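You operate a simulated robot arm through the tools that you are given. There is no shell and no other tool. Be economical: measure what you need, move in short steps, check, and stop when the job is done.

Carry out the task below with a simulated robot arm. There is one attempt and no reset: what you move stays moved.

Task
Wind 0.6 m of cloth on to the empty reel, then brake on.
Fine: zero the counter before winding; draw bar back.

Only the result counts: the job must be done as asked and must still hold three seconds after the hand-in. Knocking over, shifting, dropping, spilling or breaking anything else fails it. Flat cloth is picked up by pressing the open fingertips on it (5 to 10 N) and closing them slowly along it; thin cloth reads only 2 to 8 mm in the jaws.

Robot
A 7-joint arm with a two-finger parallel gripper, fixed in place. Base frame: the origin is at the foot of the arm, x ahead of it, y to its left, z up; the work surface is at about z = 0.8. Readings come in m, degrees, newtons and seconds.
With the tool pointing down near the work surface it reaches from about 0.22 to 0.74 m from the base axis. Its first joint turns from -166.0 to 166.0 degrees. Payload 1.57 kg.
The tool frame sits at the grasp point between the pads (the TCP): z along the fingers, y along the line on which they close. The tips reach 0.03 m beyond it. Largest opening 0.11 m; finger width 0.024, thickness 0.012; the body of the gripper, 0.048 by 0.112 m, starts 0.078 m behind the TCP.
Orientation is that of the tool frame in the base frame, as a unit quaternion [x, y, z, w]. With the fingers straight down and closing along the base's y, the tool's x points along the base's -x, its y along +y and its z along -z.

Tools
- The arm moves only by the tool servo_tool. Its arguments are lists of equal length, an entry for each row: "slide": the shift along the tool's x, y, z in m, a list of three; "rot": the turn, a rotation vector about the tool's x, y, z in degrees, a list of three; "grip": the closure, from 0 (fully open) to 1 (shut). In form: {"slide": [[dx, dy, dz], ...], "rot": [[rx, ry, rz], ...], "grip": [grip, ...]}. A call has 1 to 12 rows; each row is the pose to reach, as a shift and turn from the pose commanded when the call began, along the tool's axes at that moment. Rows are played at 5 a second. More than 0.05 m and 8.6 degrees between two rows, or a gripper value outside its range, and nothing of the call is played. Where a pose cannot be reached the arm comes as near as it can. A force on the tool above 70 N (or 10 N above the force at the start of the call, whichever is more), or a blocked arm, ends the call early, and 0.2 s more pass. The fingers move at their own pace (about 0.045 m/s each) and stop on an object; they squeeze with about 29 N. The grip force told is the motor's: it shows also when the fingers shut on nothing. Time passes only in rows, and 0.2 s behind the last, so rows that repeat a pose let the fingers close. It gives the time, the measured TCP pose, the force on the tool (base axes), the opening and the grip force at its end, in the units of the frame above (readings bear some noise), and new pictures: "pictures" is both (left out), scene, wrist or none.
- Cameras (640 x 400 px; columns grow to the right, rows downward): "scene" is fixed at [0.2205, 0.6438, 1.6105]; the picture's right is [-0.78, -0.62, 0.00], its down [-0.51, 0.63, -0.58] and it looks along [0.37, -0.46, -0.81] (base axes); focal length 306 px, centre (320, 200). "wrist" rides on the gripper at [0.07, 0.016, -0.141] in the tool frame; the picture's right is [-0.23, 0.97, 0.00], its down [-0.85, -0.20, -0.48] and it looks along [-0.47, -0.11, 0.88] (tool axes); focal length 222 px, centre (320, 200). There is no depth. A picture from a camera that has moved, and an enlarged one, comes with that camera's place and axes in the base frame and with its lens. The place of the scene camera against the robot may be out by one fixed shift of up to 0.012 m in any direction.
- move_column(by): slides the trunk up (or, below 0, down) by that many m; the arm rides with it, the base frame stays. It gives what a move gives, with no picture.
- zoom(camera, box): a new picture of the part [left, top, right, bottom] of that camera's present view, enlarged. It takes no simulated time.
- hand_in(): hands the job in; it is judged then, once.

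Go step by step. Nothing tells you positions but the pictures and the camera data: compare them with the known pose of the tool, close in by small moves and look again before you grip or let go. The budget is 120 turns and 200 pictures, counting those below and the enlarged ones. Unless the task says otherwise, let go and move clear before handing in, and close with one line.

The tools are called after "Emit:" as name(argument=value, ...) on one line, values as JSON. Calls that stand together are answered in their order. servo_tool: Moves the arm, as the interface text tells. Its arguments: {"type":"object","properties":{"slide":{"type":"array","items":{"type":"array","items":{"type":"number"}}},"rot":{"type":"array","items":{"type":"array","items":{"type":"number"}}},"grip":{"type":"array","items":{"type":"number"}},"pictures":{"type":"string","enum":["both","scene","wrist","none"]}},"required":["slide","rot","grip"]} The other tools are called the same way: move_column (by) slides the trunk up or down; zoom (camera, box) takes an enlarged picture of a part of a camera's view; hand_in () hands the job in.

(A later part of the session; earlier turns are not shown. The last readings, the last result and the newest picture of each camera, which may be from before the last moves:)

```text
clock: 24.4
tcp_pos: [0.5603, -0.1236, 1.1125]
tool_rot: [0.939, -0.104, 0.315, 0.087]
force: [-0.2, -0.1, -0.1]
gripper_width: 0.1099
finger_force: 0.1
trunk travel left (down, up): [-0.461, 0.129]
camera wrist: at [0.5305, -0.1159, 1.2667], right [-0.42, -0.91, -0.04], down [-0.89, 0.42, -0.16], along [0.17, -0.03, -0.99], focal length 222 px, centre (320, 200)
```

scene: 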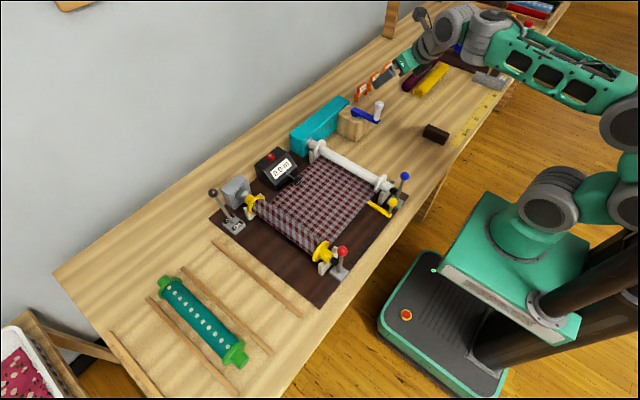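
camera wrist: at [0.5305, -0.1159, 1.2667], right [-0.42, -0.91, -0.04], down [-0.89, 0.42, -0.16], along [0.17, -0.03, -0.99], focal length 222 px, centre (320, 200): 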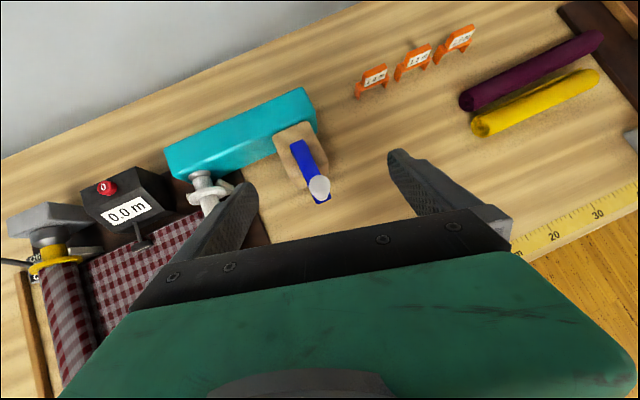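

Emit:
zoom(camera="wrist", box=[250, 110, 380, 220])

Emit:
zoom(camera="scene", box=[325, 80, 395, 150])

```text
3.64 times, centred on (315, 165) of wrist
camera zoom: at [0.5305, -0.1159, 1.2667], right [-0.42, -0.91, -0.04], down [-0.89, 0.42, -0.16], along [0.17, -0.03, -0.99], focal length 808 px, centre (338, 327)
```

zoom: 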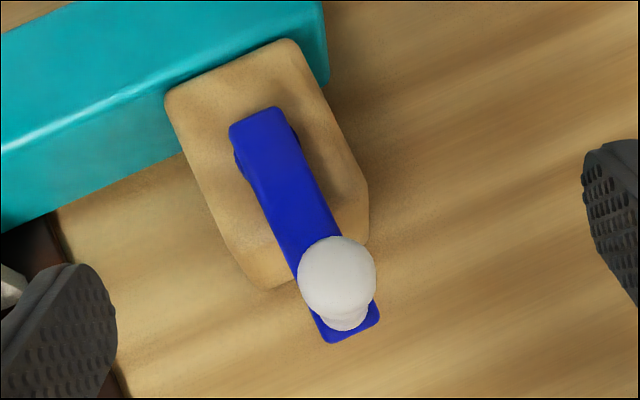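

```text
5.71 times, centred on (360, 115) of scene
camera zoom: at [0.2205, 0.6438, 1.6105], right [-0.78, -0.62, 0.0], down [-0.51, 0.63, -0.58], along [0.37, -0.46, -0.81], focal length 1751 px, centre (91, 686)
```

zoom: 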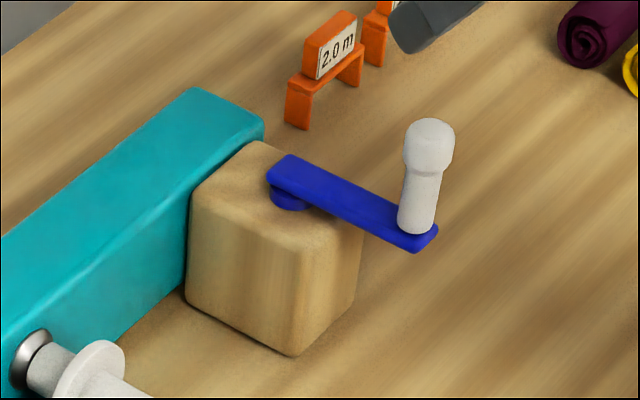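

The handle knob is at (0.598, -0.132, 0.978) and the pivot at (0.682, -0.131), so the radius is about 0.086. I'll lower the column, then descend to just behind the handle.

Emit:
move_column(by=-0.06)

Emit:
servo_tool(slide=[[-0.009, -0.005, 0.011], [-0.019, -0.009, 0.021], [-0.019, -0.009, 0.021]], rot=[[0, 0, 0], [0, 0, 0], [0, 0, 0]], grip=[0.4, 0.4, 0.4], pictures="wrist")

```text
clock: 25.4
tcp_pos: [0.5609, -0.1222, 1.0516]
tool_rot: [0.94, -0.104, 0.315, 0.086]
force: [0.1, 0.6, -0.7]
gripper_width: 0.1102
finger_force: 0.0
trunk travel left (down, up): [-0.401, 0.189]
```

```text
clock: 26.2
tcp_pos: [0.5603, -0.1155, 1.0201]
tool_rot: [0.94, -0.104, 0.312, 0.087]
force: [-0.3, 0.2, -0.4]
gripper_width: 0.0658
finger_force: 0.0
trunk travel left (down, up): [-0.401, 0.189]
camera wrist: at [0.5315, -0.109, 1.1758], right [-0.42, -0.91, -0.04], down [-0.89, 0.42, -0.16], along [0.16, -0.03, -0.99], focal length 222 px, centre (320, 200)
```

wrist: 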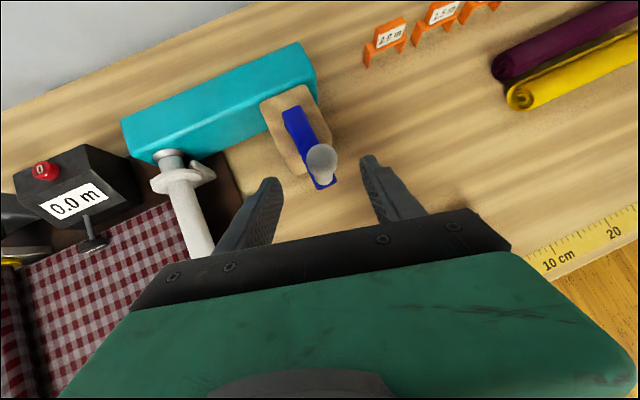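

Emit:
servo_tool(slide=[[0, 0, 0.022], [0, 0.001, 0.044], [0, 0.001, 0.064], [0, 0.001, 0.064], [0, 0.001, 0.064], [0, 0.001, 0.064], [0, 0.001, 0.064]], rot=[[0, 0, 0], [0, 0, 0], [0, 0, 0], [0, 0, 0], [0, 0, 0], [0, 0, 0], [0, 0, 0]], grip=[0.4, 0.4, 0.4, 0.7, 0.9, 1, 1], pictures="both")

```text
clock: 27.8
tcp_pos: [0.5972, -0.1309, 0.9748]
tool_rot: [0.94, -0.101, 0.313, 0.091]
force: [-1.1, -1.9, 2.0]
gripper_width: 0.0284
finger_force: 27.8
trunk travel left (down, up): [-0.401, 0.189]
camera wrist: at [0.5674, -0.1232, 1.13], right [-0.42, -0.91, -0.03], down [-0.89, 0.42, -0.16], along [0.16, -0.04, -0.99], focal length 222 px, centre (320, 200)
```

scene: 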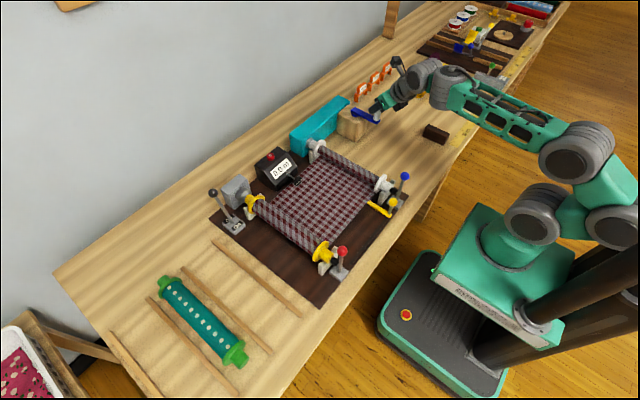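
wrist: 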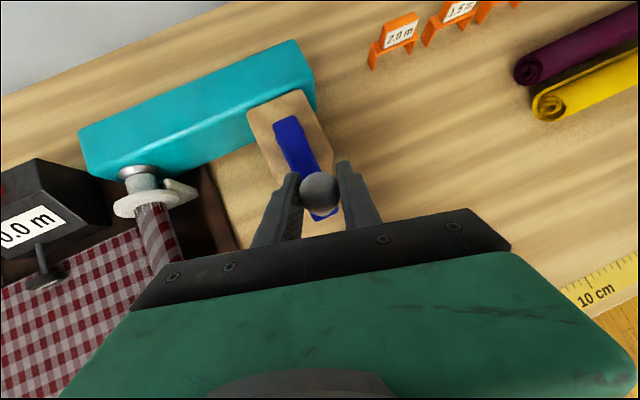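

Something changed: the white reel now shows cloth on it. I'll look closer.

Emit:
zoom(camera="scene", box=[240, 120, 420, 240])

```text
3.33 times, centred on (330, 180) of scene
camera zoom: at [0.2205, 0.6438, 1.6105], right [-0.78, -0.62, 0.0], down [-0.51, 0.63, -0.58], along [0.37, -0.46, -0.81], focal length 1021 px, centre (287, 267)
```

zoom: 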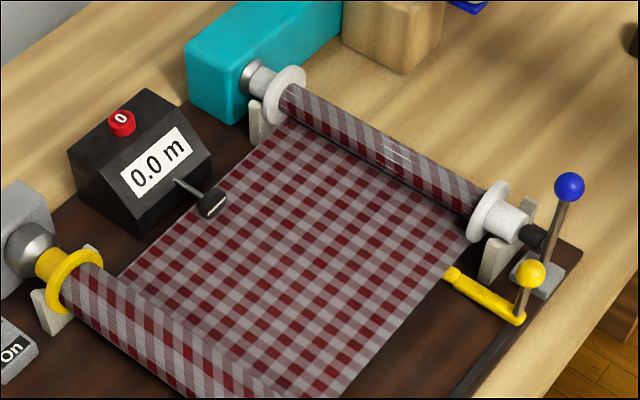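

The cloth winds on already, so the drive works. I'll try a 36° clockwise turn and read the counter.

Emit:
servo_tool(slide=[[-0.0002, -0.0266, -0.0039], [0.0062, -0.0527, -0.0025], [0.0062, -0.0527, -0.0025]], rot=[[0, 0, 0], [0, 0, 0], [0, 0, 0]], grip=[1, 1, 1], pictures="scene")

Emit:
zoom(camera="scene", box=[240, 80, 420, 240])

```text
clock: 28.6
tcp_pos: [0.6073, -0.0824, 0.9845]
tool_rot: [0.941, -0.101, 0.309, 0.094]
force: [-22.9, 12.5, -9.9]
gripper_width: 0.029
finger_force: 38.8
out of reach, approached as far as the arm can: row 1, 2, 3
trunk travel left (down, up): [-0.401, 0.189]
```

scene: 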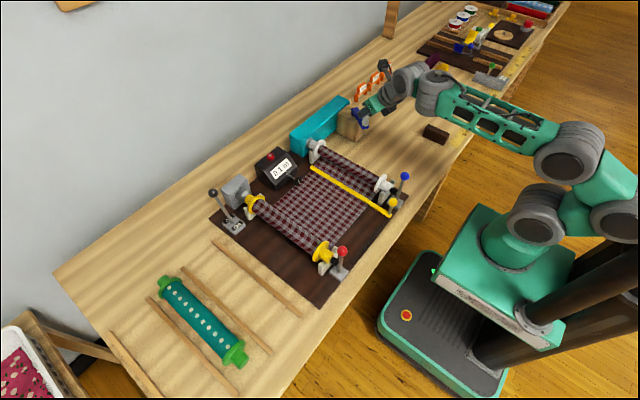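

```text
2.50 times, centred on (330, 160) of scene
camera zoom: at [0.2205, 0.6438, 1.6105], right [-0.78, -0.62, 0.0], down [-0.51, 0.63, -0.58], along [0.37, -0.46, -0.81], focal length 766 px, centre (295, 300)
```

zoom: 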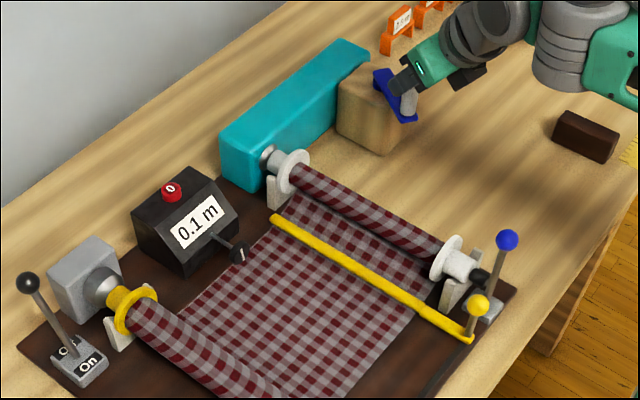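

The counter went up to 0.1 m, so clockwise is right. There is a slight reach complaint but moderate force, so I'll continue 54° more.

Emit:
servo_tool(slide=[[0.0126, -0.0235, 0.0065], [0.0303, -0.0416, 0.0176], [0.051, -0.0525, 0.0321], [0.051, -0.0525, 0.0321]], rot=[[0, 0, 0], [0, 0, 0], [0, 0, 0], [0, 0, 0]], grip=[1, 1, 1, 1], pictures="both")

Emit:
zoom(camera="scene", box=[240, 80, 420, 240])

```text
clock: 29.6
tcp_pos: [0.6796, -0.048, 0.9881]
tool_rot: [0.938, -0.105, 0.319, 0.086]
force: [0.2, -6.3, 7.5]
gripper_width: 0.0282
finger_force: 38.1
out of reach, approached as far as the arm can: row 1
trunk travel left (down, up): [-0.401, 0.189]
camera wrist: at [0.648, -0.0401, 1.1431], right [-0.42, -0.91, -0.05], down [-0.89, 0.42, -0.17], along [0.17, -0.03, -0.98], focal length 222 px, centre (320, 200)
```

scene: 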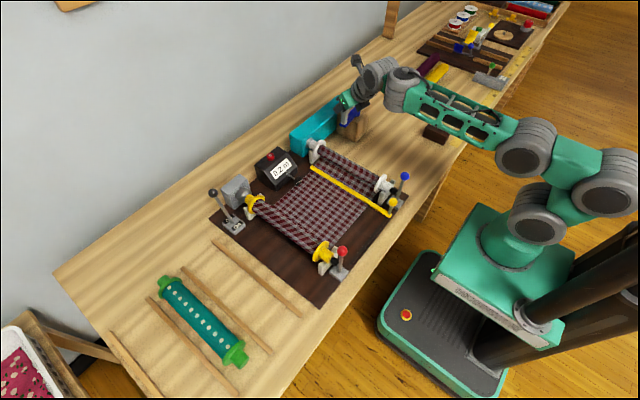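
wrist: 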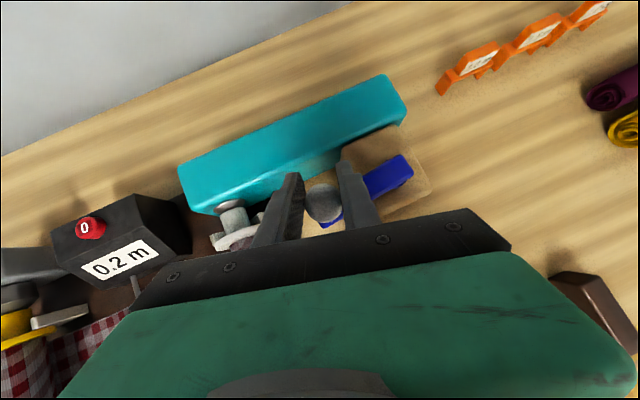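

```text
2.50 times, centred on (330, 160) of scene
camera zoom: at [0.2205, 0.6438, 1.6105], right [-0.78, -0.62, 0.0], down [-0.51, 0.63, -0.58], along [0.37, -0.46, -0.81], focal length 766 px, centre (295, 300)
```

zoom: 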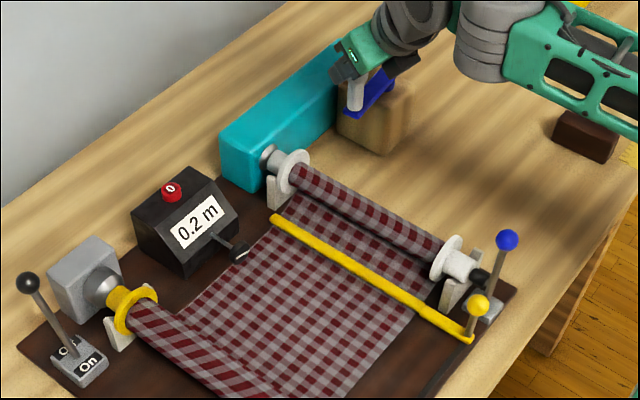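

0.2 m at 90°. I'll continue to about 160°.

Emit:
servo_tool(slide=[[0.0202, -0.0027, 0.0175], [0.038, 0.0026, 0.037], [0.055, 0.0161, 0.0521], [0.0675, 0.0359, 0.0645], [0.0675, 0.0359, 0.0645]], rot=[[0, 0, 0], [0, 0, 0], [0, 0, 0], [0, 0, 0], [0, 0, 0]], grip=[1, 1, 1, 1, 1], pictures="both")

Emit:
zoom(camera="scene", box=[240, 80, 420, 240])

```text
clock: 30.8
tcp_pos: [0.7551, -0.1049, 0.9756]
tool_rot: [0.941, -0.105, 0.311, 0.087]
force: [-9.4, 2.8, 7.0]
gripper_width: 0.0284
finger_force: 38.1
trunk travel left (down, up): [-0.401, 0.189]
camera wrist: at [0.7258, -0.0973, 1.1312], right [-0.42, -0.91, -0.04], down [-0.89, 0.42, -0.16], along [0.16, -0.03, -0.99], focal length 222 px, centre (320, 200)
```

scene: 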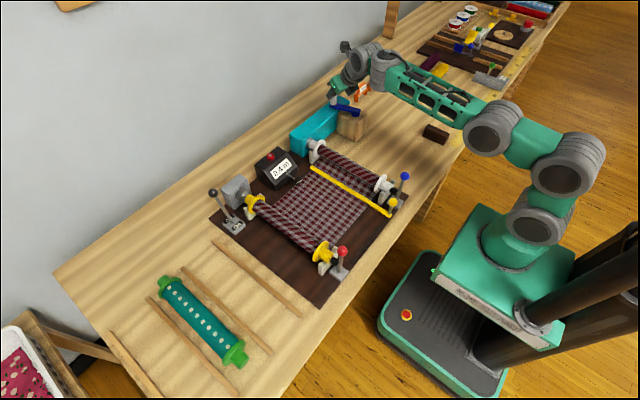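
wrist: 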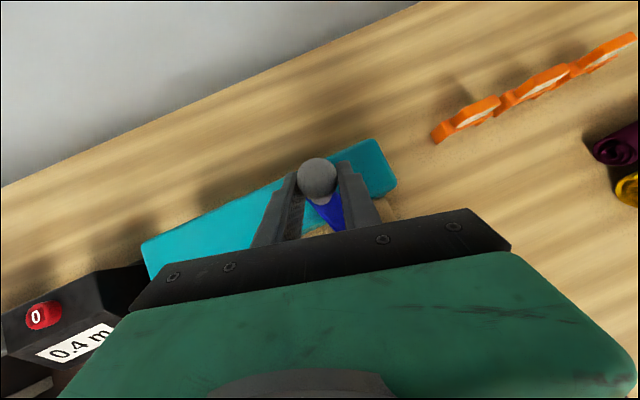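

```text
2.50 times, centred on (330, 160) of scene
camera zoom: at [0.2205, 0.6438, 1.6105], right [-0.78, -0.62, 0.0], down [-0.51, 0.63, -0.58], along [0.37, -0.46, -0.81], focal length 766 px, centre (295, 300)
```

zoom: 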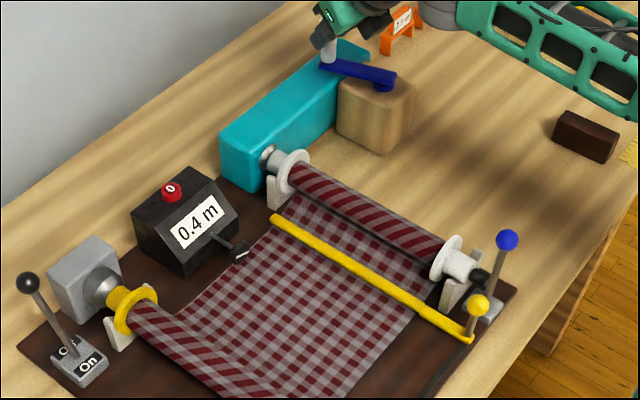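

0.4 m at about 160°. I'll go in smaller steps now, reading the counter each time.

Emit:
servo_tool(slide=[[0.0045, 0.0133, 0.0052], [0.0079, 0.0266, 0.0097], [0.0079, 0.0266, 0.0097]], rot=[[0, 0, 0], [0, 0, 0], [0, 0, 0]], grip=[1, 1, 1], pictures="none")

Emit:
zoom(camera="scene", box=[250, 80, 400, 190])

```text
clock: 31.6
tcp_pos: [0.7622, -0.1337, 0.9741]
tool_rot: [0.94, -0.103, 0.313, 0.085]
force: [-26.2, 1.8, -3.8]
gripper_width: 0.0281
finger_force: 38.1
trunk travel left (down, up): [-0.401, 0.189]
```

```text
3.64 times, centred on (325, 135) of scene
camera zoom: at [0.2205, 0.6438, 1.6105], right [-0.78, -0.62, 0.0], down [-0.51, 0.63, -0.58], along [0.37, -0.46, -0.81], focal length 1114 px, centre (302, 436)
```

zoom: 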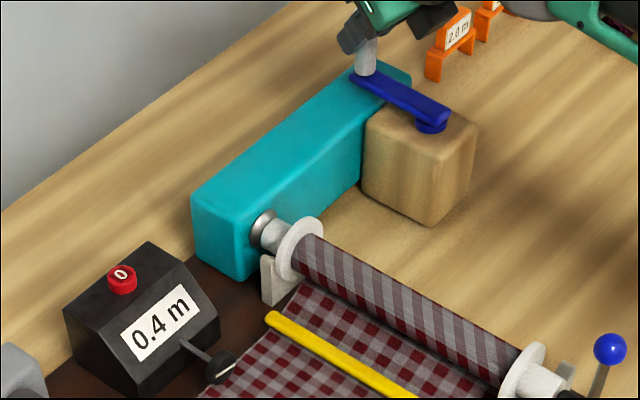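

Emit:
servo_tool(slide=[[0.0003, 0.0086, 0.0013], [0.0004, 0.0172, 0.0026], [0.0004, 0.0172, 0.0026]], rot=[[0, 0, 0], [0, 0, 0], [0, 0, 0]], grip=[1, 1, 1], pictures="none")

Emit:
zoom(camera="scene", box=[250, 80, 400, 190])

```text
clock: 32.4
tcp_pos: [0.7603, -0.1506, 0.9764]
tool_rot: [0.94, -0.103, 0.313, 0.086]
force: [-22.9, 5.6, -14.5]
gripper_width: 0.0283
finger_force: 38.0
trunk travel left (down, up): [-0.401, 0.189]
```

```text
3.64 times, centred on (325, 135) of scene
camera zoom: at [0.2205, 0.6438, 1.6105], right [-0.78, -0.62, 0.0], down [-0.51, 0.63, -0.58], along [0.37, -0.46, -0.81], focal length 1114 px, centre (302, 436)
```

zoom: 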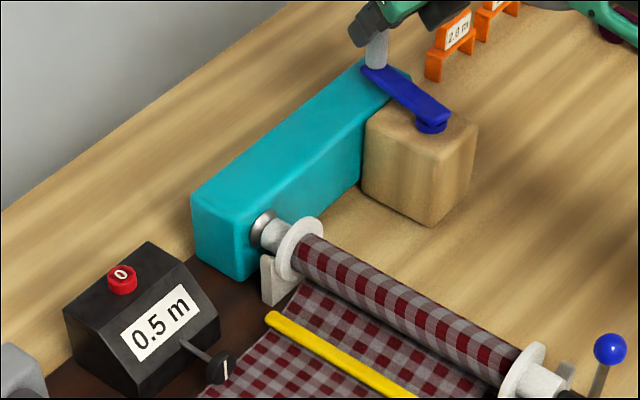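

0.5 m showed between 182° and 194°. I'll go on to about 222°.

Emit:
servo_tool(slide=[[-0.0031, 0.0204, 0.0003], [-0.0101, 0.0393, -0.0024], [-0.0101, 0.0393, -0.0024]], rot=[[0, 0, 0], [0, 0, 0], [0, 0, 0]], grip=[1, 1, 1], pictures="none")

Emit:
zoom(camera="scene", box=[250, 80, 400, 190])

```text
clock: 33.2
tcp_pos: [0.7435, -0.186, 0.9766]
tool_rot: [0.94, -0.104, 0.313, 0.086]
force: [-13.4, 12.4, -14.9]
gripper_width: 0.028
finger_force: 38.6
trunk travel left (down, up): [-0.401, 0.189]
```

```text
3.64 times, centred on (325, 135) of scene
camera zoom: at [0.2205, 0.6438, 1.6105], right [-0.78, -0.62, 0.0], down [-0.51, 0.63, -0.58], along [0.37, -0.46, -0.81], focal length 1114 px, centre (302, 436)
```

zoom: 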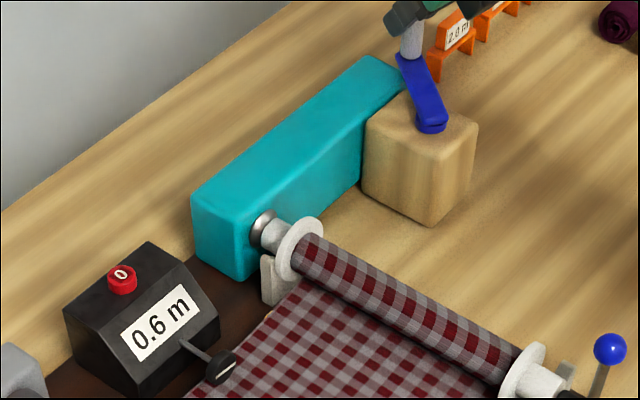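

0.6 m has just appeared at about 221°. Since the display rounds, I'll add about 16° to be near the middle of 0.6.

Emit:
servo_tool(slide=[[-0.0055, 0.0096, -0.0029], [-0.0116, 0.0189, -0.0063], [-0.0116, 0.0189, -0.0063]], rot=[[0, 0, 0], [0, 0, 0], [0, 0, 0]], grip=[1, 1, 1], pictures="wrist")

Emit:
zoom(camera="scene", box=[250, 80, 400, 190])

```text
clock: 34.0
tcp_pos: [0.726, -0.2019, 0.9768]
tool_rot: [0.94, -0.102, 0.314, 0.087]
force: [-10.6, 15.5, -12.4]
gripper_width: 0.028
finger_force: 38.3
trunk travel left (down, up): [-0.401, 0.189]
camera wrist: at [0.6964, -0.1946, 1.1316], right [-0.42, -0.91, -0.04], down [-0.89, 0.42, -0.16], along [0.17, -0.03, -0.99], focal length 222 px, centre (320, 200)
```

wrist: 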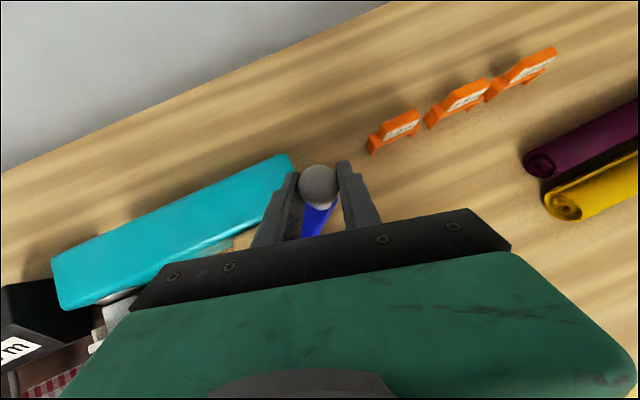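

```text
3.64 times, centred on (325, 135) of scene
camera zoom: at [0.2205, 0.6438, 1.6105], right [-0.78, -0.62, 0.0], down [-0.51, 0.63, -0.58], along [0.37, -0.46, -0.81], focal length 1114 px, centre (302, 436)
```

zoom: 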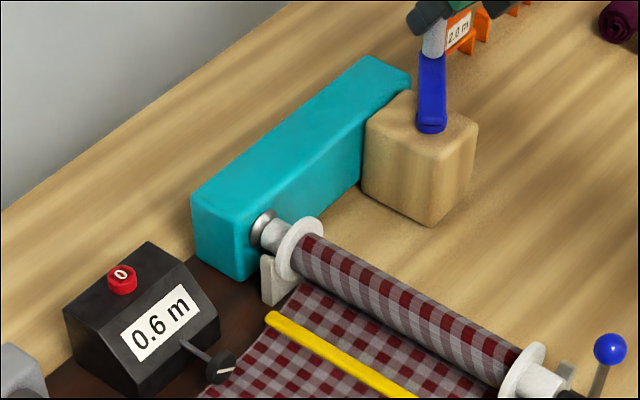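

0.6 m is still shown. I'll release the handle and back off.

Emit:
servo_tool(slide=[[0, 0, 0], [0, 0, 0], [0, 0, 0], [0, 0, -0.03], [0, 0, -0.06], [0, 0, -0.1], [-0.02, 0, -0.14]], rot=[[0, 0, 0], [0, 0, 0], [0, 0, 0], [0, 0, 0], [0, 0, 0], [0, 0, 0], [0, 0, 0]], grip=[0.7, 0.5, 0.45, 0.45, 0.45, 0.45, 0.45], pictures="scene")

Emit:
zoom(camera="scene", box=[240, 80, 420, 240])

```text
clock: 35.6
tcp_pos: [0.6317, -0.1684, 1.0729]
tool_rot: [0.939, -0.105, 0.315, 0.086]
force: [0.0, 0.2, -0.5]
gripper_width: 0.0606
finger_force: 0.0
trunk travel left (down, up): [-0.401, 0.189]
```

scene: 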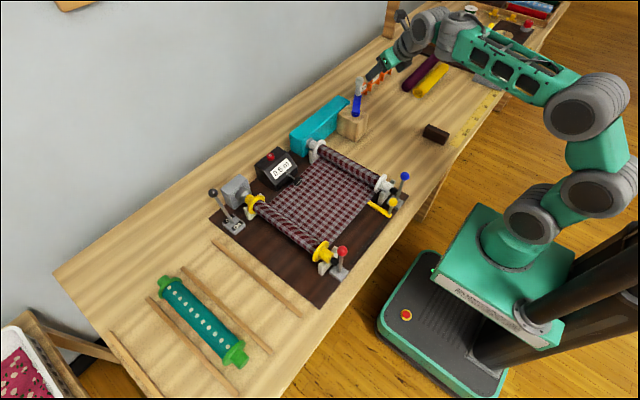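

```text
2.50 times, centred on (330, 160) of scene
camera zoom: at [0.2205, 0.6438, 1.6105], right [-0.78, -0.62, 0.0], down [-0.51, 0.63, -0.58], along [0.37, -0.46, -0.81], focal length 766 px, centre (295, 300)
```

zoom: 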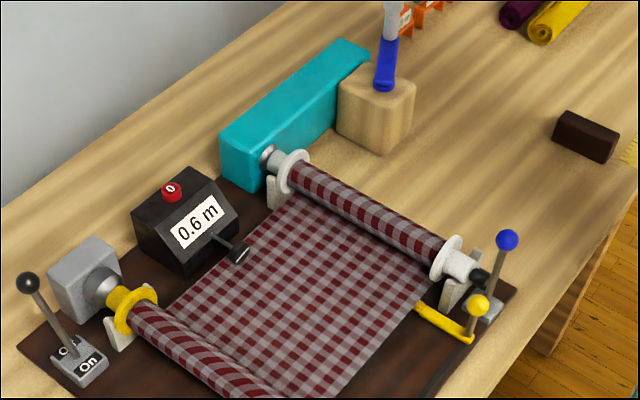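

The counter holds at 0.6 m and the draw bar is unchanged. I'll go back to the brake lever.

Emit:
move_column(by=0.06)

Emit:
servo_tool(slide=[[-0.0077, -0.0456, -0.0052], [-0.0154, -0.0912, -0.0104], [-0.0232, -0.1368, -0.0155], [-0.0309, -0.1823, -0.0207], [-0.0386, -0.2279, -0.0259], [-0.0463, -0.2735, -0.0311], [-0.054, -0.3191, -0.0362], [-0.0617, -0.3647, -0.0414], [-0.0695, -0.4103, -0.0466], [-0.0772, -0.4558, -0.0518], [-0.0849, -0.5014, -0.0569], [-0.0926, -0.547, -0.0621]], rot=[[2.2, 0.4, -2.9], [4.5, 0.7, -5.8], [6.7, 1.1, -8.6], [8.9, 1.4, -11.5], [11.2, 1.8, -14.4], [13.4, 2.1, -17.3], [15.6, 2.5, -20.1], [17.9, 2.8, -23], [20.1, 3.2, -25.9], [22.3, 3.5, -28.8], [24.6, 3.9, -31.6], [26.8, 4.2, -34.5]], grip=[0.4, 0.4, 0.4, 0.4, 0.4, 0.4, 0.4, 0.4, 0.4, 0.4, 0.4, 0.4], pictures="both")

```text
clock: 36.6
tcp_pos: [0.632, -0.1689, 1.1332]
tool_rot: [0.939, -0.105, 0.315, 0.086]
force: [0.1, 0.7, -0.4]
gripper_width: 0.0607
finger_force: 0.0
trunk travel left (down, up): [-0.461, 0.129]
```

```text
clock: 39.2
tcp_pos: [0.6626, 0.386, 1.0726]
tool_rot: [0.91, 0.255, 0.324, -0.038]
force: [-0.5, -0.7, 0.3]
gripper_width: 0.0659
finger_force: 0.0
trunk travel left (down, up): [-0.461, 0.129]
camera wrist: at [0.6367, 0.3704, 1.2279], right [0.33, -0.94, -0.04], down [-0.94, -0.31, -0.16], along [0.14, 0.1, -0.99], focal length 222 px, centre (320, 200)
```

scene: 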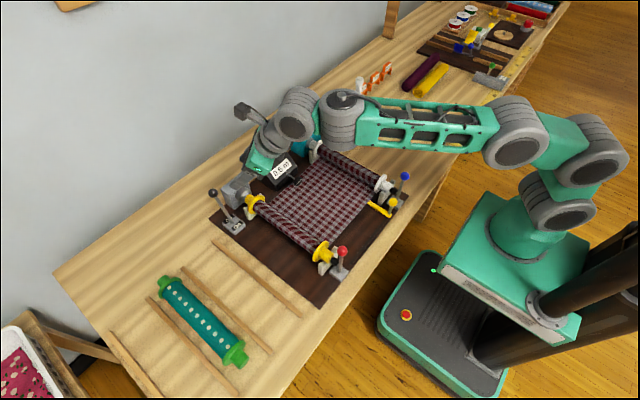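
wrist: 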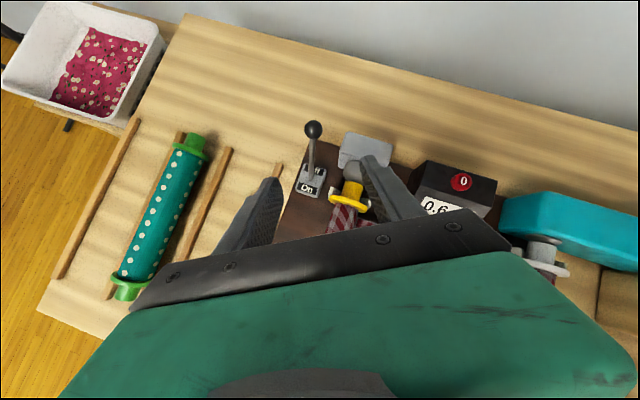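

The ball is at about (0.762, 0.437, 0.955). I'll approach along the finger direction and grip.

Emit:
servo_tool(slide=[[0.01, -0.004, 0.03], [0.019, -0.007, 0.06], [0.019, -0.007, 0.092], [0.019, -0.007, 0.12], [0.019, -0.007, 0.147], [0.019, -0.007, 0.147], [0.019, -0.007, 0.147], [0.019, -0.007, 0.147], [0.019, -0.007, 0.147]], rot=[[0, 0, 0], [0, 0, 0], [0, 0, 0], [0, 0, 0], [0, 0, 0], [0, 0, 0], [0, 0, 0], [0, 0, 0], [0, 0, 0]], grip=[0.4, 0.4, 0.4, 0.4, 0.4, 0.7, 0.9, 1, 1], pictures="wrist")

```text
clock: 41.2
tcp_pos: [0.7537, 0.4345, 0.9693]
tool_rot: [0.91, 0.254, 0.325, -0.038]
force: [0.9, -3.3, 0.2]
gripper_width: 0.0255
finger_force: 26.3
trunk travel left (down, up): [-0.461, 0.129]
camera wrist: at [0.7278, 0.418, 1.1243], right [0.32, -0.95, -0.05], down [-0.94, -0.31, -0.16], along [0.14, 0.1, -0.99], focal length 222 px, centre (320, 200)
```

wrist: 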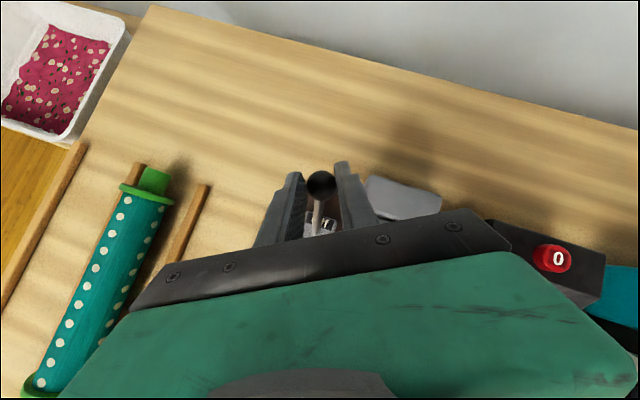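

Emit:
servo_tool(slide=[[-0.0085, -0.0071, -0.0104], [-0.017, -0.0143, -0.0208], [-0.0253, -0.0214, -0.0312], [-0.037, -0.0294, -0.0385], [-0.049, -0.0373, -0.0455], [-0.0605, -0.0451, -0.0526], [-0.0605, -0.0451, -0.0526]], rot=[[0, 0, 0], [0, 0, 0], [0, 0, 0], [0, 0, 0], [0, 0, 0], [0, 0, 0], [0, 0, 0]], grip=[1, 1, 1, 1, 1, 1, 1], pictures="both")

Emit:
zoom(camera="scene", box=[190, 130, 310, 250])

```text
clock: 42.8
tcp_pos: [0.6675, 0.4321, 0.9681]
tool_rot: [0.911, 0.253, 0.324, -0.035]
force: [30.4, -7.2, -2.9]
gripper_width: 0.0253
finger_force: 37.1
trunk travel left (down, up): [-0.461, 0.129]
camera wrist: at [0.6408, 0.4171, 1.124], right [0.32, -0.95, -0.04], down [-0.94, -0.31, -0.16], along [0.14, 0.09, -0.99], focal length 222 px, centre (320, 200)
```

scene: 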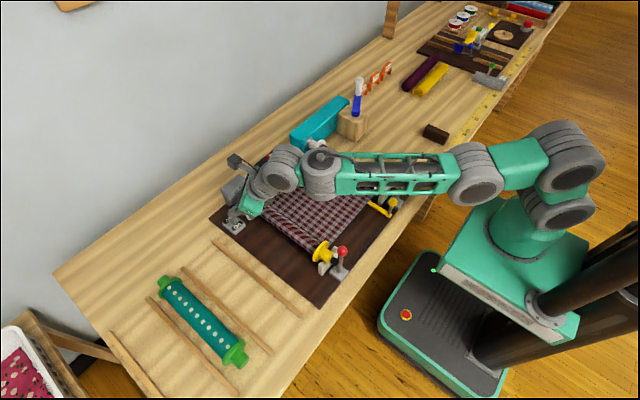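
wrist: 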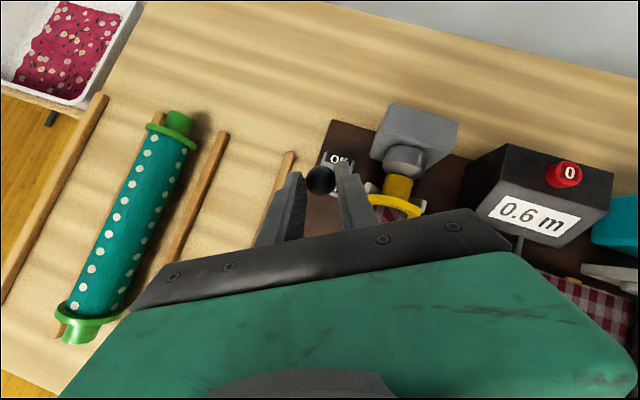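

```text
3.33 times, centred on (250, 190) of scene
camera zoom: at [0.2205, 0.6438, 1.6105], right [-0.78, -0.62, 0.0], down [-0.51, 0.63, -0.58], along [0.37, -0.46, -0.81], focal length 1021 px, centre (553, 233)
```

zoom: 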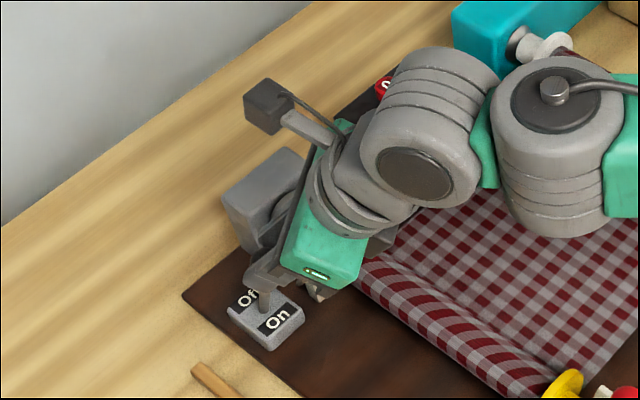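

The lever reached the On stop (30 N). I'll release and back out.

Emit:
servo_tool(slide=[[0, 0, 0], [0, 0, 0], [0, 0, 0], [0, 0, -0.03], [0, 0, -0.06], [0, 0, -0.1], [0, 0.02, -0.14]], rot=[[0, 0, 0], [0, 0, 0], [0, 0, 0], [0, 0, 0], [0, 0, 0], [0, 0, 0], [0, 0, 0]], grip=[0.6, 0.4, 0.4, 0.4, 0.4, 0.4, 0.4], pictures="both")

Emit:
zoom(camera="scene", box=[200, 120, 420, 310])

```text
clock: 44.4
tcp_pos: [0.5921, 0.3837, 1.0817]
tool_rot: [0.911, 0.254, 0.324, -0.038]
force: [-0.7, -0.2, -0.1]
gripper_width: 0.066
finger_force: 0.0
trunk travel left (down, up): [-0.461, 0.129]
camera wrist: at [0.5652, 0.3678, 1.2361], right [0.32, -0.94, -0.05], down [-0.94, -0.31, -0.16], along [0.14, 0.1, -0.99], focal length 222 px, centre (320, 200)
```

scene: 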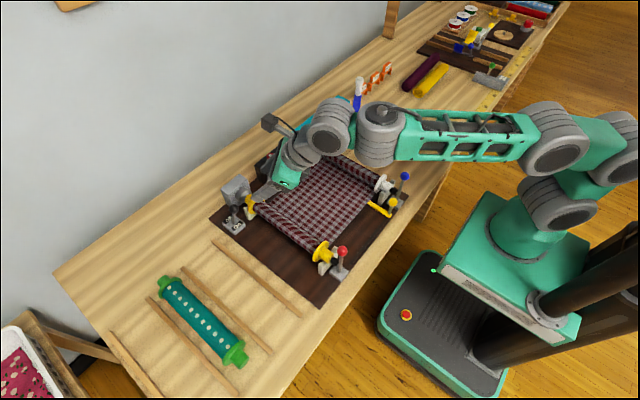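
wrist: 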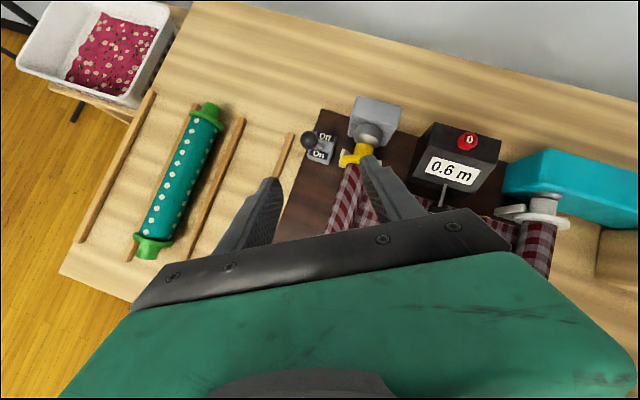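

```text
2.11 times, centred on (310, 215) of scene
camera zoom: at [0.2205, 0.6438, 1.6105], right [-0.78, -0.62, 0.0], down [-0.51, 0.63, -0.58], along [0.37, -0.46, -0.81], focal length 645 px, centre (341, 168)
```

zoom: 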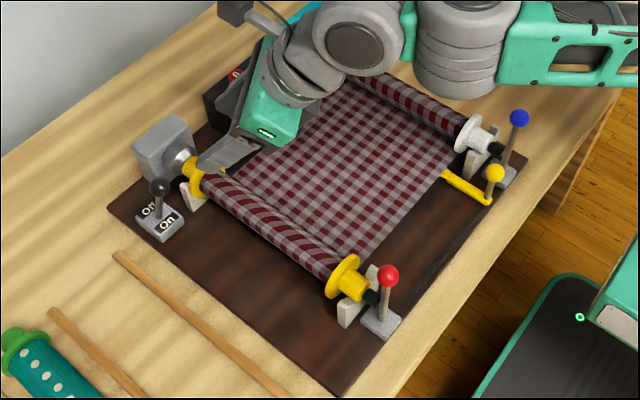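

The brake is on again and the counter shows 0.6 m. Next is the draw bar: its ball is at about (0.378, 0.116, 0.898), and its slot runs to y ≈ 0.31 by the full reel. I'll go above the ball with the tool vertical, closing along x.

Emit:
servo_tool(slide=[[-0.02, 0.011, -0.0174], [-0.0401, 0.022, -0.0348], [-0.0602, 0.033, -0.0522], [-0.0802, 0.044, -0.0695], [-0.1003, 0.055, -0.0869], [-0.1203, 0.066, -0.1043], [-0.1404, 0.0769, -0.1217], [-0.1604, 0.0879, -0.1391], [-0.1805, 0.0989, -0.1565], [-0.2005, 0.1099, -0.1738], [-0.2206, 0.1209, -0.1912], [-0.2406, 0.1319, -0.2086]], rot=[[2.05, -2.6, -4.71], [4.1, -5.2, -9.42], [6.15, -7.8, -14.13], [8.2, -10.4, -18.83], [10.25, -13, -23.54], [12.3, -15.6, -28.25], [14.35, -18.2, -32.96], [16.4, -20.8, -37.67], [18.45, -23.4, -42.38], [20.5, -26, -47.08], [22.55, -28.6, -51.79], [24.6, -31.2, -56.5]], grip=[0.3, 0.3, 0.3, 0.3, 0.3, 0.3, 0.3, 0.3, 0.3, 0.3, 0.3, 0.3], pictures="both")

```text
clock: 47.0
tcp_pos: [0.3781, 0.1156, 1.1125]
tool_rot: [0.707, 0.707, 0.0, 0.0]
force: [-0.6, 0.0, -0.7]
gripper_width: 0.077
finger_force: 0.1
trunk travel left (down, up): [-0.461, 0.129]
camera wrist: at [0.3952, 0.1859, 1.2536], right [0.97, -0.23, 0.0], down [-0.2, -0.85, 0.48], along [-0.11, -0.47, -0.88], focal length 222 px, centre (320, 200)
```

scene: 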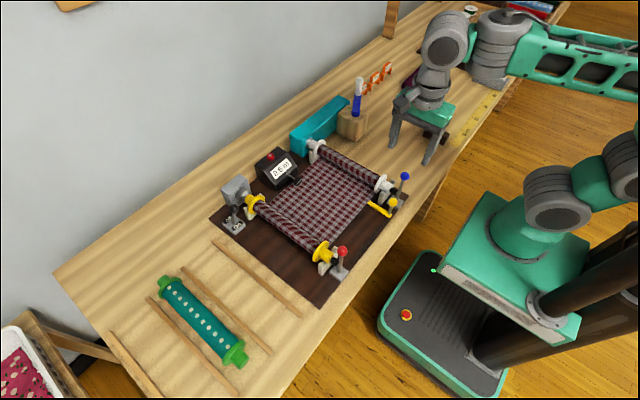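
wrist: 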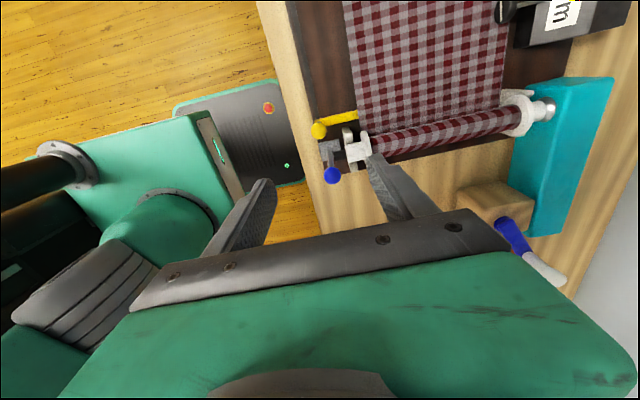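

Both balls are confirmed. I'll descend most of the way with a 5 cm opening.

Emit:
servo_tool(slide=[[0.002, 0, 0.04], [0.002, 0, 0.08], [0.002, 0, 0.12], [0.002, 0, 0.16], [0.002, 0, 0.165]], rot=[[0, 0, 0], [0, 0, 0], [0, 0, 0], [0, 0, 0], [0, 0, 0]], grip=[0.55, 0.55, 0.55, 0.55, 0.55], pictures="both")

Emit:
zoom(camera="scene", box=[340, 150, 440, 230])

```text
clock: 48.2
tcp_pos: [0.3779, 0.1183, 0.9436]
tool_rot: [0.708, 0.707, 0.0, 0.0]
force: [0.6, 0.1, 0.3]
gripper_width: 0.0495
finger_force: 0.1
trunk travel left (down, up): [-0.461, 0.129]
camera wrist: at [0.3956, 0.1879, 1.085], right [0.97, -0.23, 0.0], down [-0.2, -0.85, 0.48], along [-0.11, -0.47, -0.88], focal length 222 px, centre (320, 200)
```

scene: 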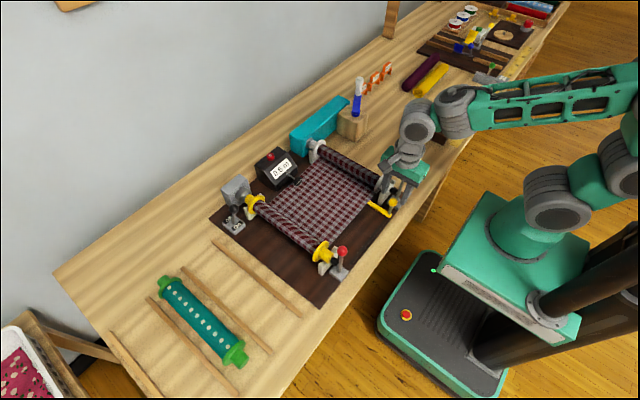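
wrist: 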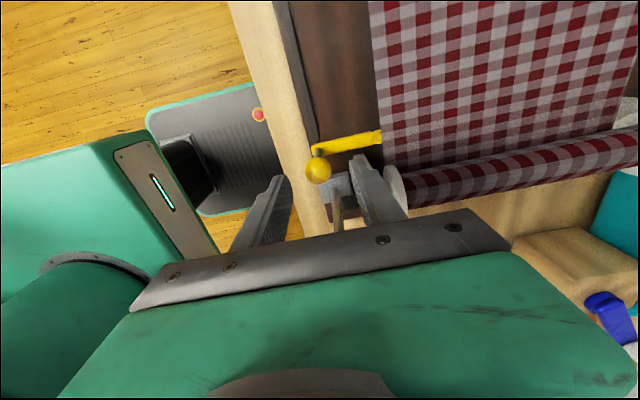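

```text
5.00 times, centred on (390, 190) of scene
camera zoom: at [0.2205, 0.6438, 1.6105], right [-0.78, -0.62, 0.0], down [-0.51, 0.63, -0.58], along [0.37, -0.46, -0.81], focal length 1532 px, centre (-30, 250)
```

zoom: 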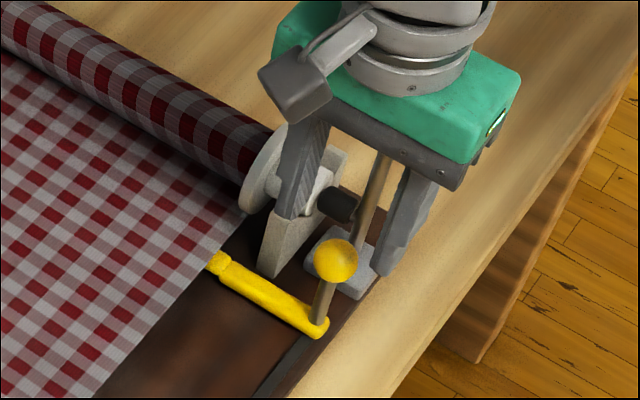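

Aligned. I'll descend to the ball and close.

Emit:
servo_tool(slide=[[0, 0, 0.02], [0, 0, 0.038], [0, 0, 0.038], [0, 0, 0.038], [0, 0, 0.038]], rot=[[0, 0, 0], [0, 0, 0], [0, 0, 0], [0, 0, 0], [0, 0, 0]], grip=[0.55, 0.55, 0.8, 1, 1], pictures="wrist")

```text
clock: 49.4
tcp_pos: [0.376, 0.1175, 0.9077]
tool_rot: [0.707, 0.707, -0.002, 0.0]
force: [-13.5, 0.3, 0.8]
gripper_width: 0.0256
finger_force: 25.9
trunk travel left (down, up): [-0.461, 0.129]
camera wrist: at [0.3933, 0.1874, 1.0479], right [0.97, -0.23, 0.0], down [-0.2, -0.85, 0.48], along [-0.11, -0.47, -0.88], focal length 222 px, centre (320, 200)
```

wrist: 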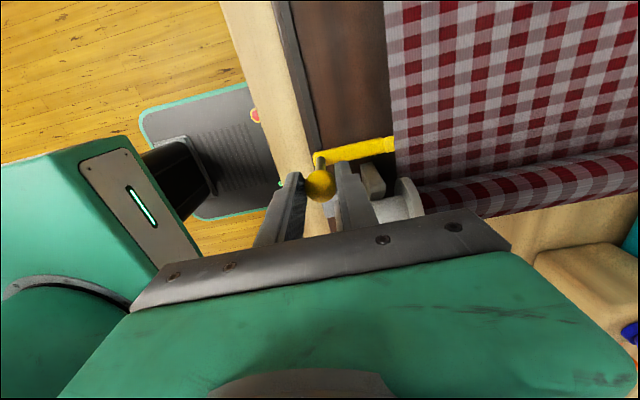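

Gripped. I'll slide the bar in +y (back toward the full reel), 6 cm first.

Emit:
servo_tool(slide=[[0.015, -0.002, 0], [0.03, -0.002, 0], [0.045, -0.002, 0], [0.06, -0.002, 0], [0.06, -0.002, 0]], rot=[[0, 0, 0], [0, 0, 0], [0, 0, 0], [0, 0, 0], [0, 0, 0]], grip=[1, 1, 1, 1, 1], pictures="both")

Emit:
zoom(camera="scene", box=[240, 120, 420, 270])

```text
clock: 50.6
tcp_pos: [0.3759, 0.1771, 0.9068]
tool_rot: [0.707, 0.707, 0.0, 0.0]
force: [-5.4, 0.5, -15.1]
gripper_width: 0.0254
finger_force: 36.5
trunk travel left (down, up): [-0.461, 0.129]
camera wrist: at [0.3932, 0.2481, 1.048], right [0.97, -0.23, 0.0], down [-0.2, -0.85, 0.48], along [-0.11, -0.47, -0.88], focal length 222 px, centre (320, 200)
```

scene: 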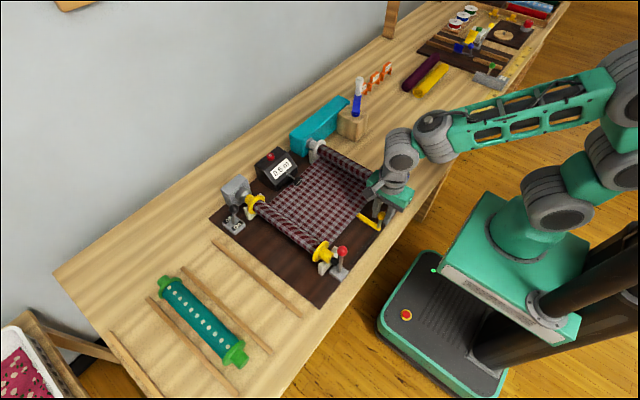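
wrist: 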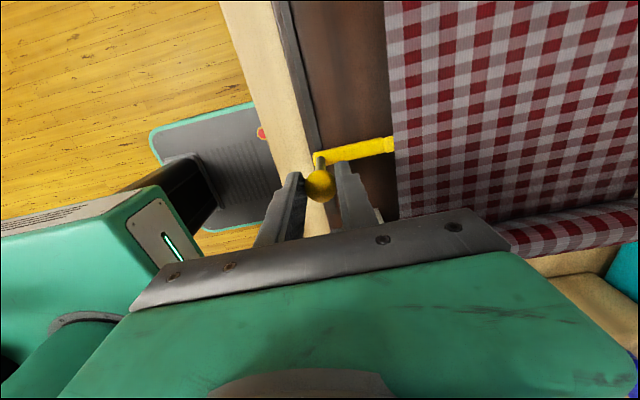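

```text
2.67 times, centred on (330, 195) of scene
camera zoom: at [0.2205, 0.6438, 1.6105], right [-0.78, -0.62, 0.0], down [-0.51, 0.63, -0.58], along [0.37, -0.46, -0.81], focal length 817 px, centre (293, 213)
```

zoom: 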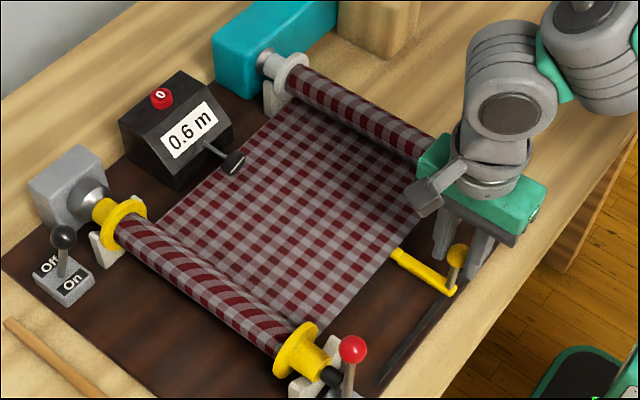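

The bar slides freely with the cloth and counter undisturbed. I'll continue 0.10 m.

Emit:
servo_tool(slide=[[0.02, 0, 0], [0.04, 0, 0], [0.06, 0, 0], [0.08, 0, 0], [0.1, 0, 0], [0.1, 0, 0]], rot=[[0, 0, 0], [0, 0, 0], [0, 0, 0], [0, 0, 0], [0, 0, 0], [0, 0, 0]], grip=[1, 1, 1, 1, 1, 1], pictures="both")

Emit:
zoom(camera="scene", box=[240, 120, 420, 290])

```text
clock: 52.0
tcp_pos: [0.3761, 0.278, 0.9075]
tool_rot: [0.707, 0.707, -0.002, 0.0]
force: [-15.3, 0.1, -25.3]
gripper_width: 0.0254
finger_force: 36.9
trunk travel left (down, up): [-0.461, 0.129]
camera wrist: at [0.3933, 0.3489, 1.0481], right [0.97, -0.23, 0.0], down [-0.2, -0.85, 0.48], along [-0.11, -0.47, -0.88], focal length 222 px, centre (320, 200)
```

scene: 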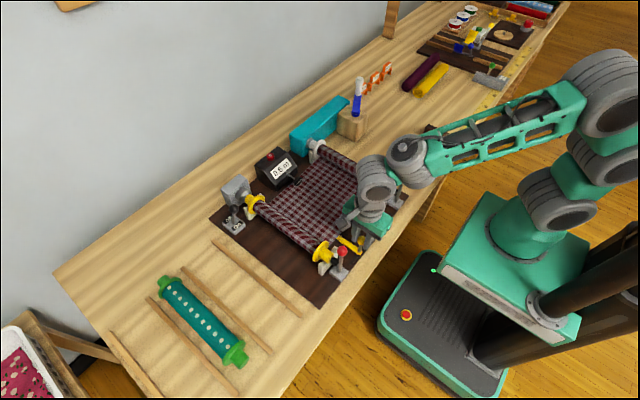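
wrist: 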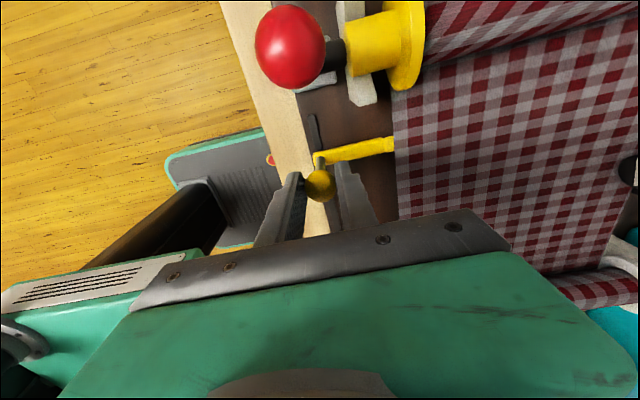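

```text
2.35 times, centred on (330, 205) of scene
camera zoom: at [0.2205, 0.6438, 1.6105], right [-0.78, -0.62, 0.0], down [-0.51, 0.63, -0.58], along [0.37, -0.46, -0.81], focal length 721 px, centre (296, 188)
```

zoom: 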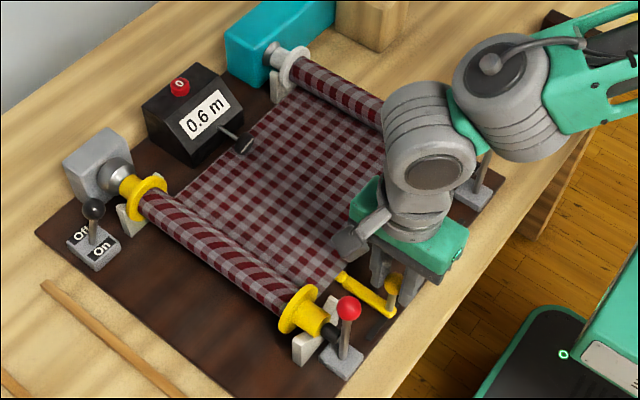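

A little slot remains. I'll nudge on in small steps until it stops.

Emit:
servo_tool(slide=[[0.005, 0, 0], [0.01, 0, 0], [0.015, 0, 0], [0.015, 0, 0]], rot=[[0, 0, 0], [0, 0, 0], [0, 0, 0], [0, 0, 0]], grip=[1, 1, 1, 1], pictures="wrist")

```text
clock: 53.0
tcp_pos: [0.376, 0.2933, 0.907]
tool_rot: [0.706, 0.708, 0.0, 0.001]
force: [-14.0, -0.2, -23.5]
gripper_width: 0.0252
finger_force: 36.8
trunk travel left (down, up): [-0.461, 0.129]
camera wrist: at [0.3931, 0.3635, 1.0486], right [0.97, -0.23, 0.0], down [-0.2, -0.85, 0.48], along [-0.11, -0.47, -0.88], focal length 222 px, centre (320, 200)
```

wrist: 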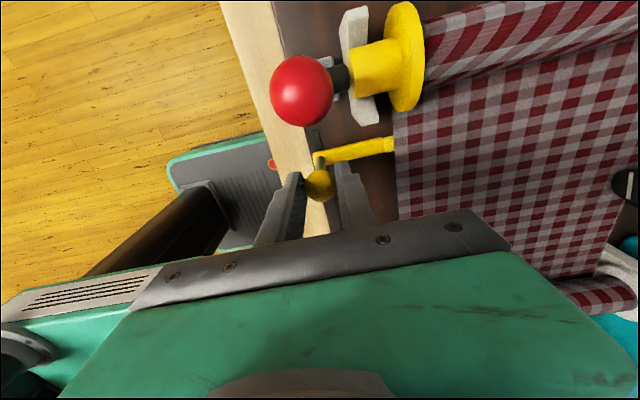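

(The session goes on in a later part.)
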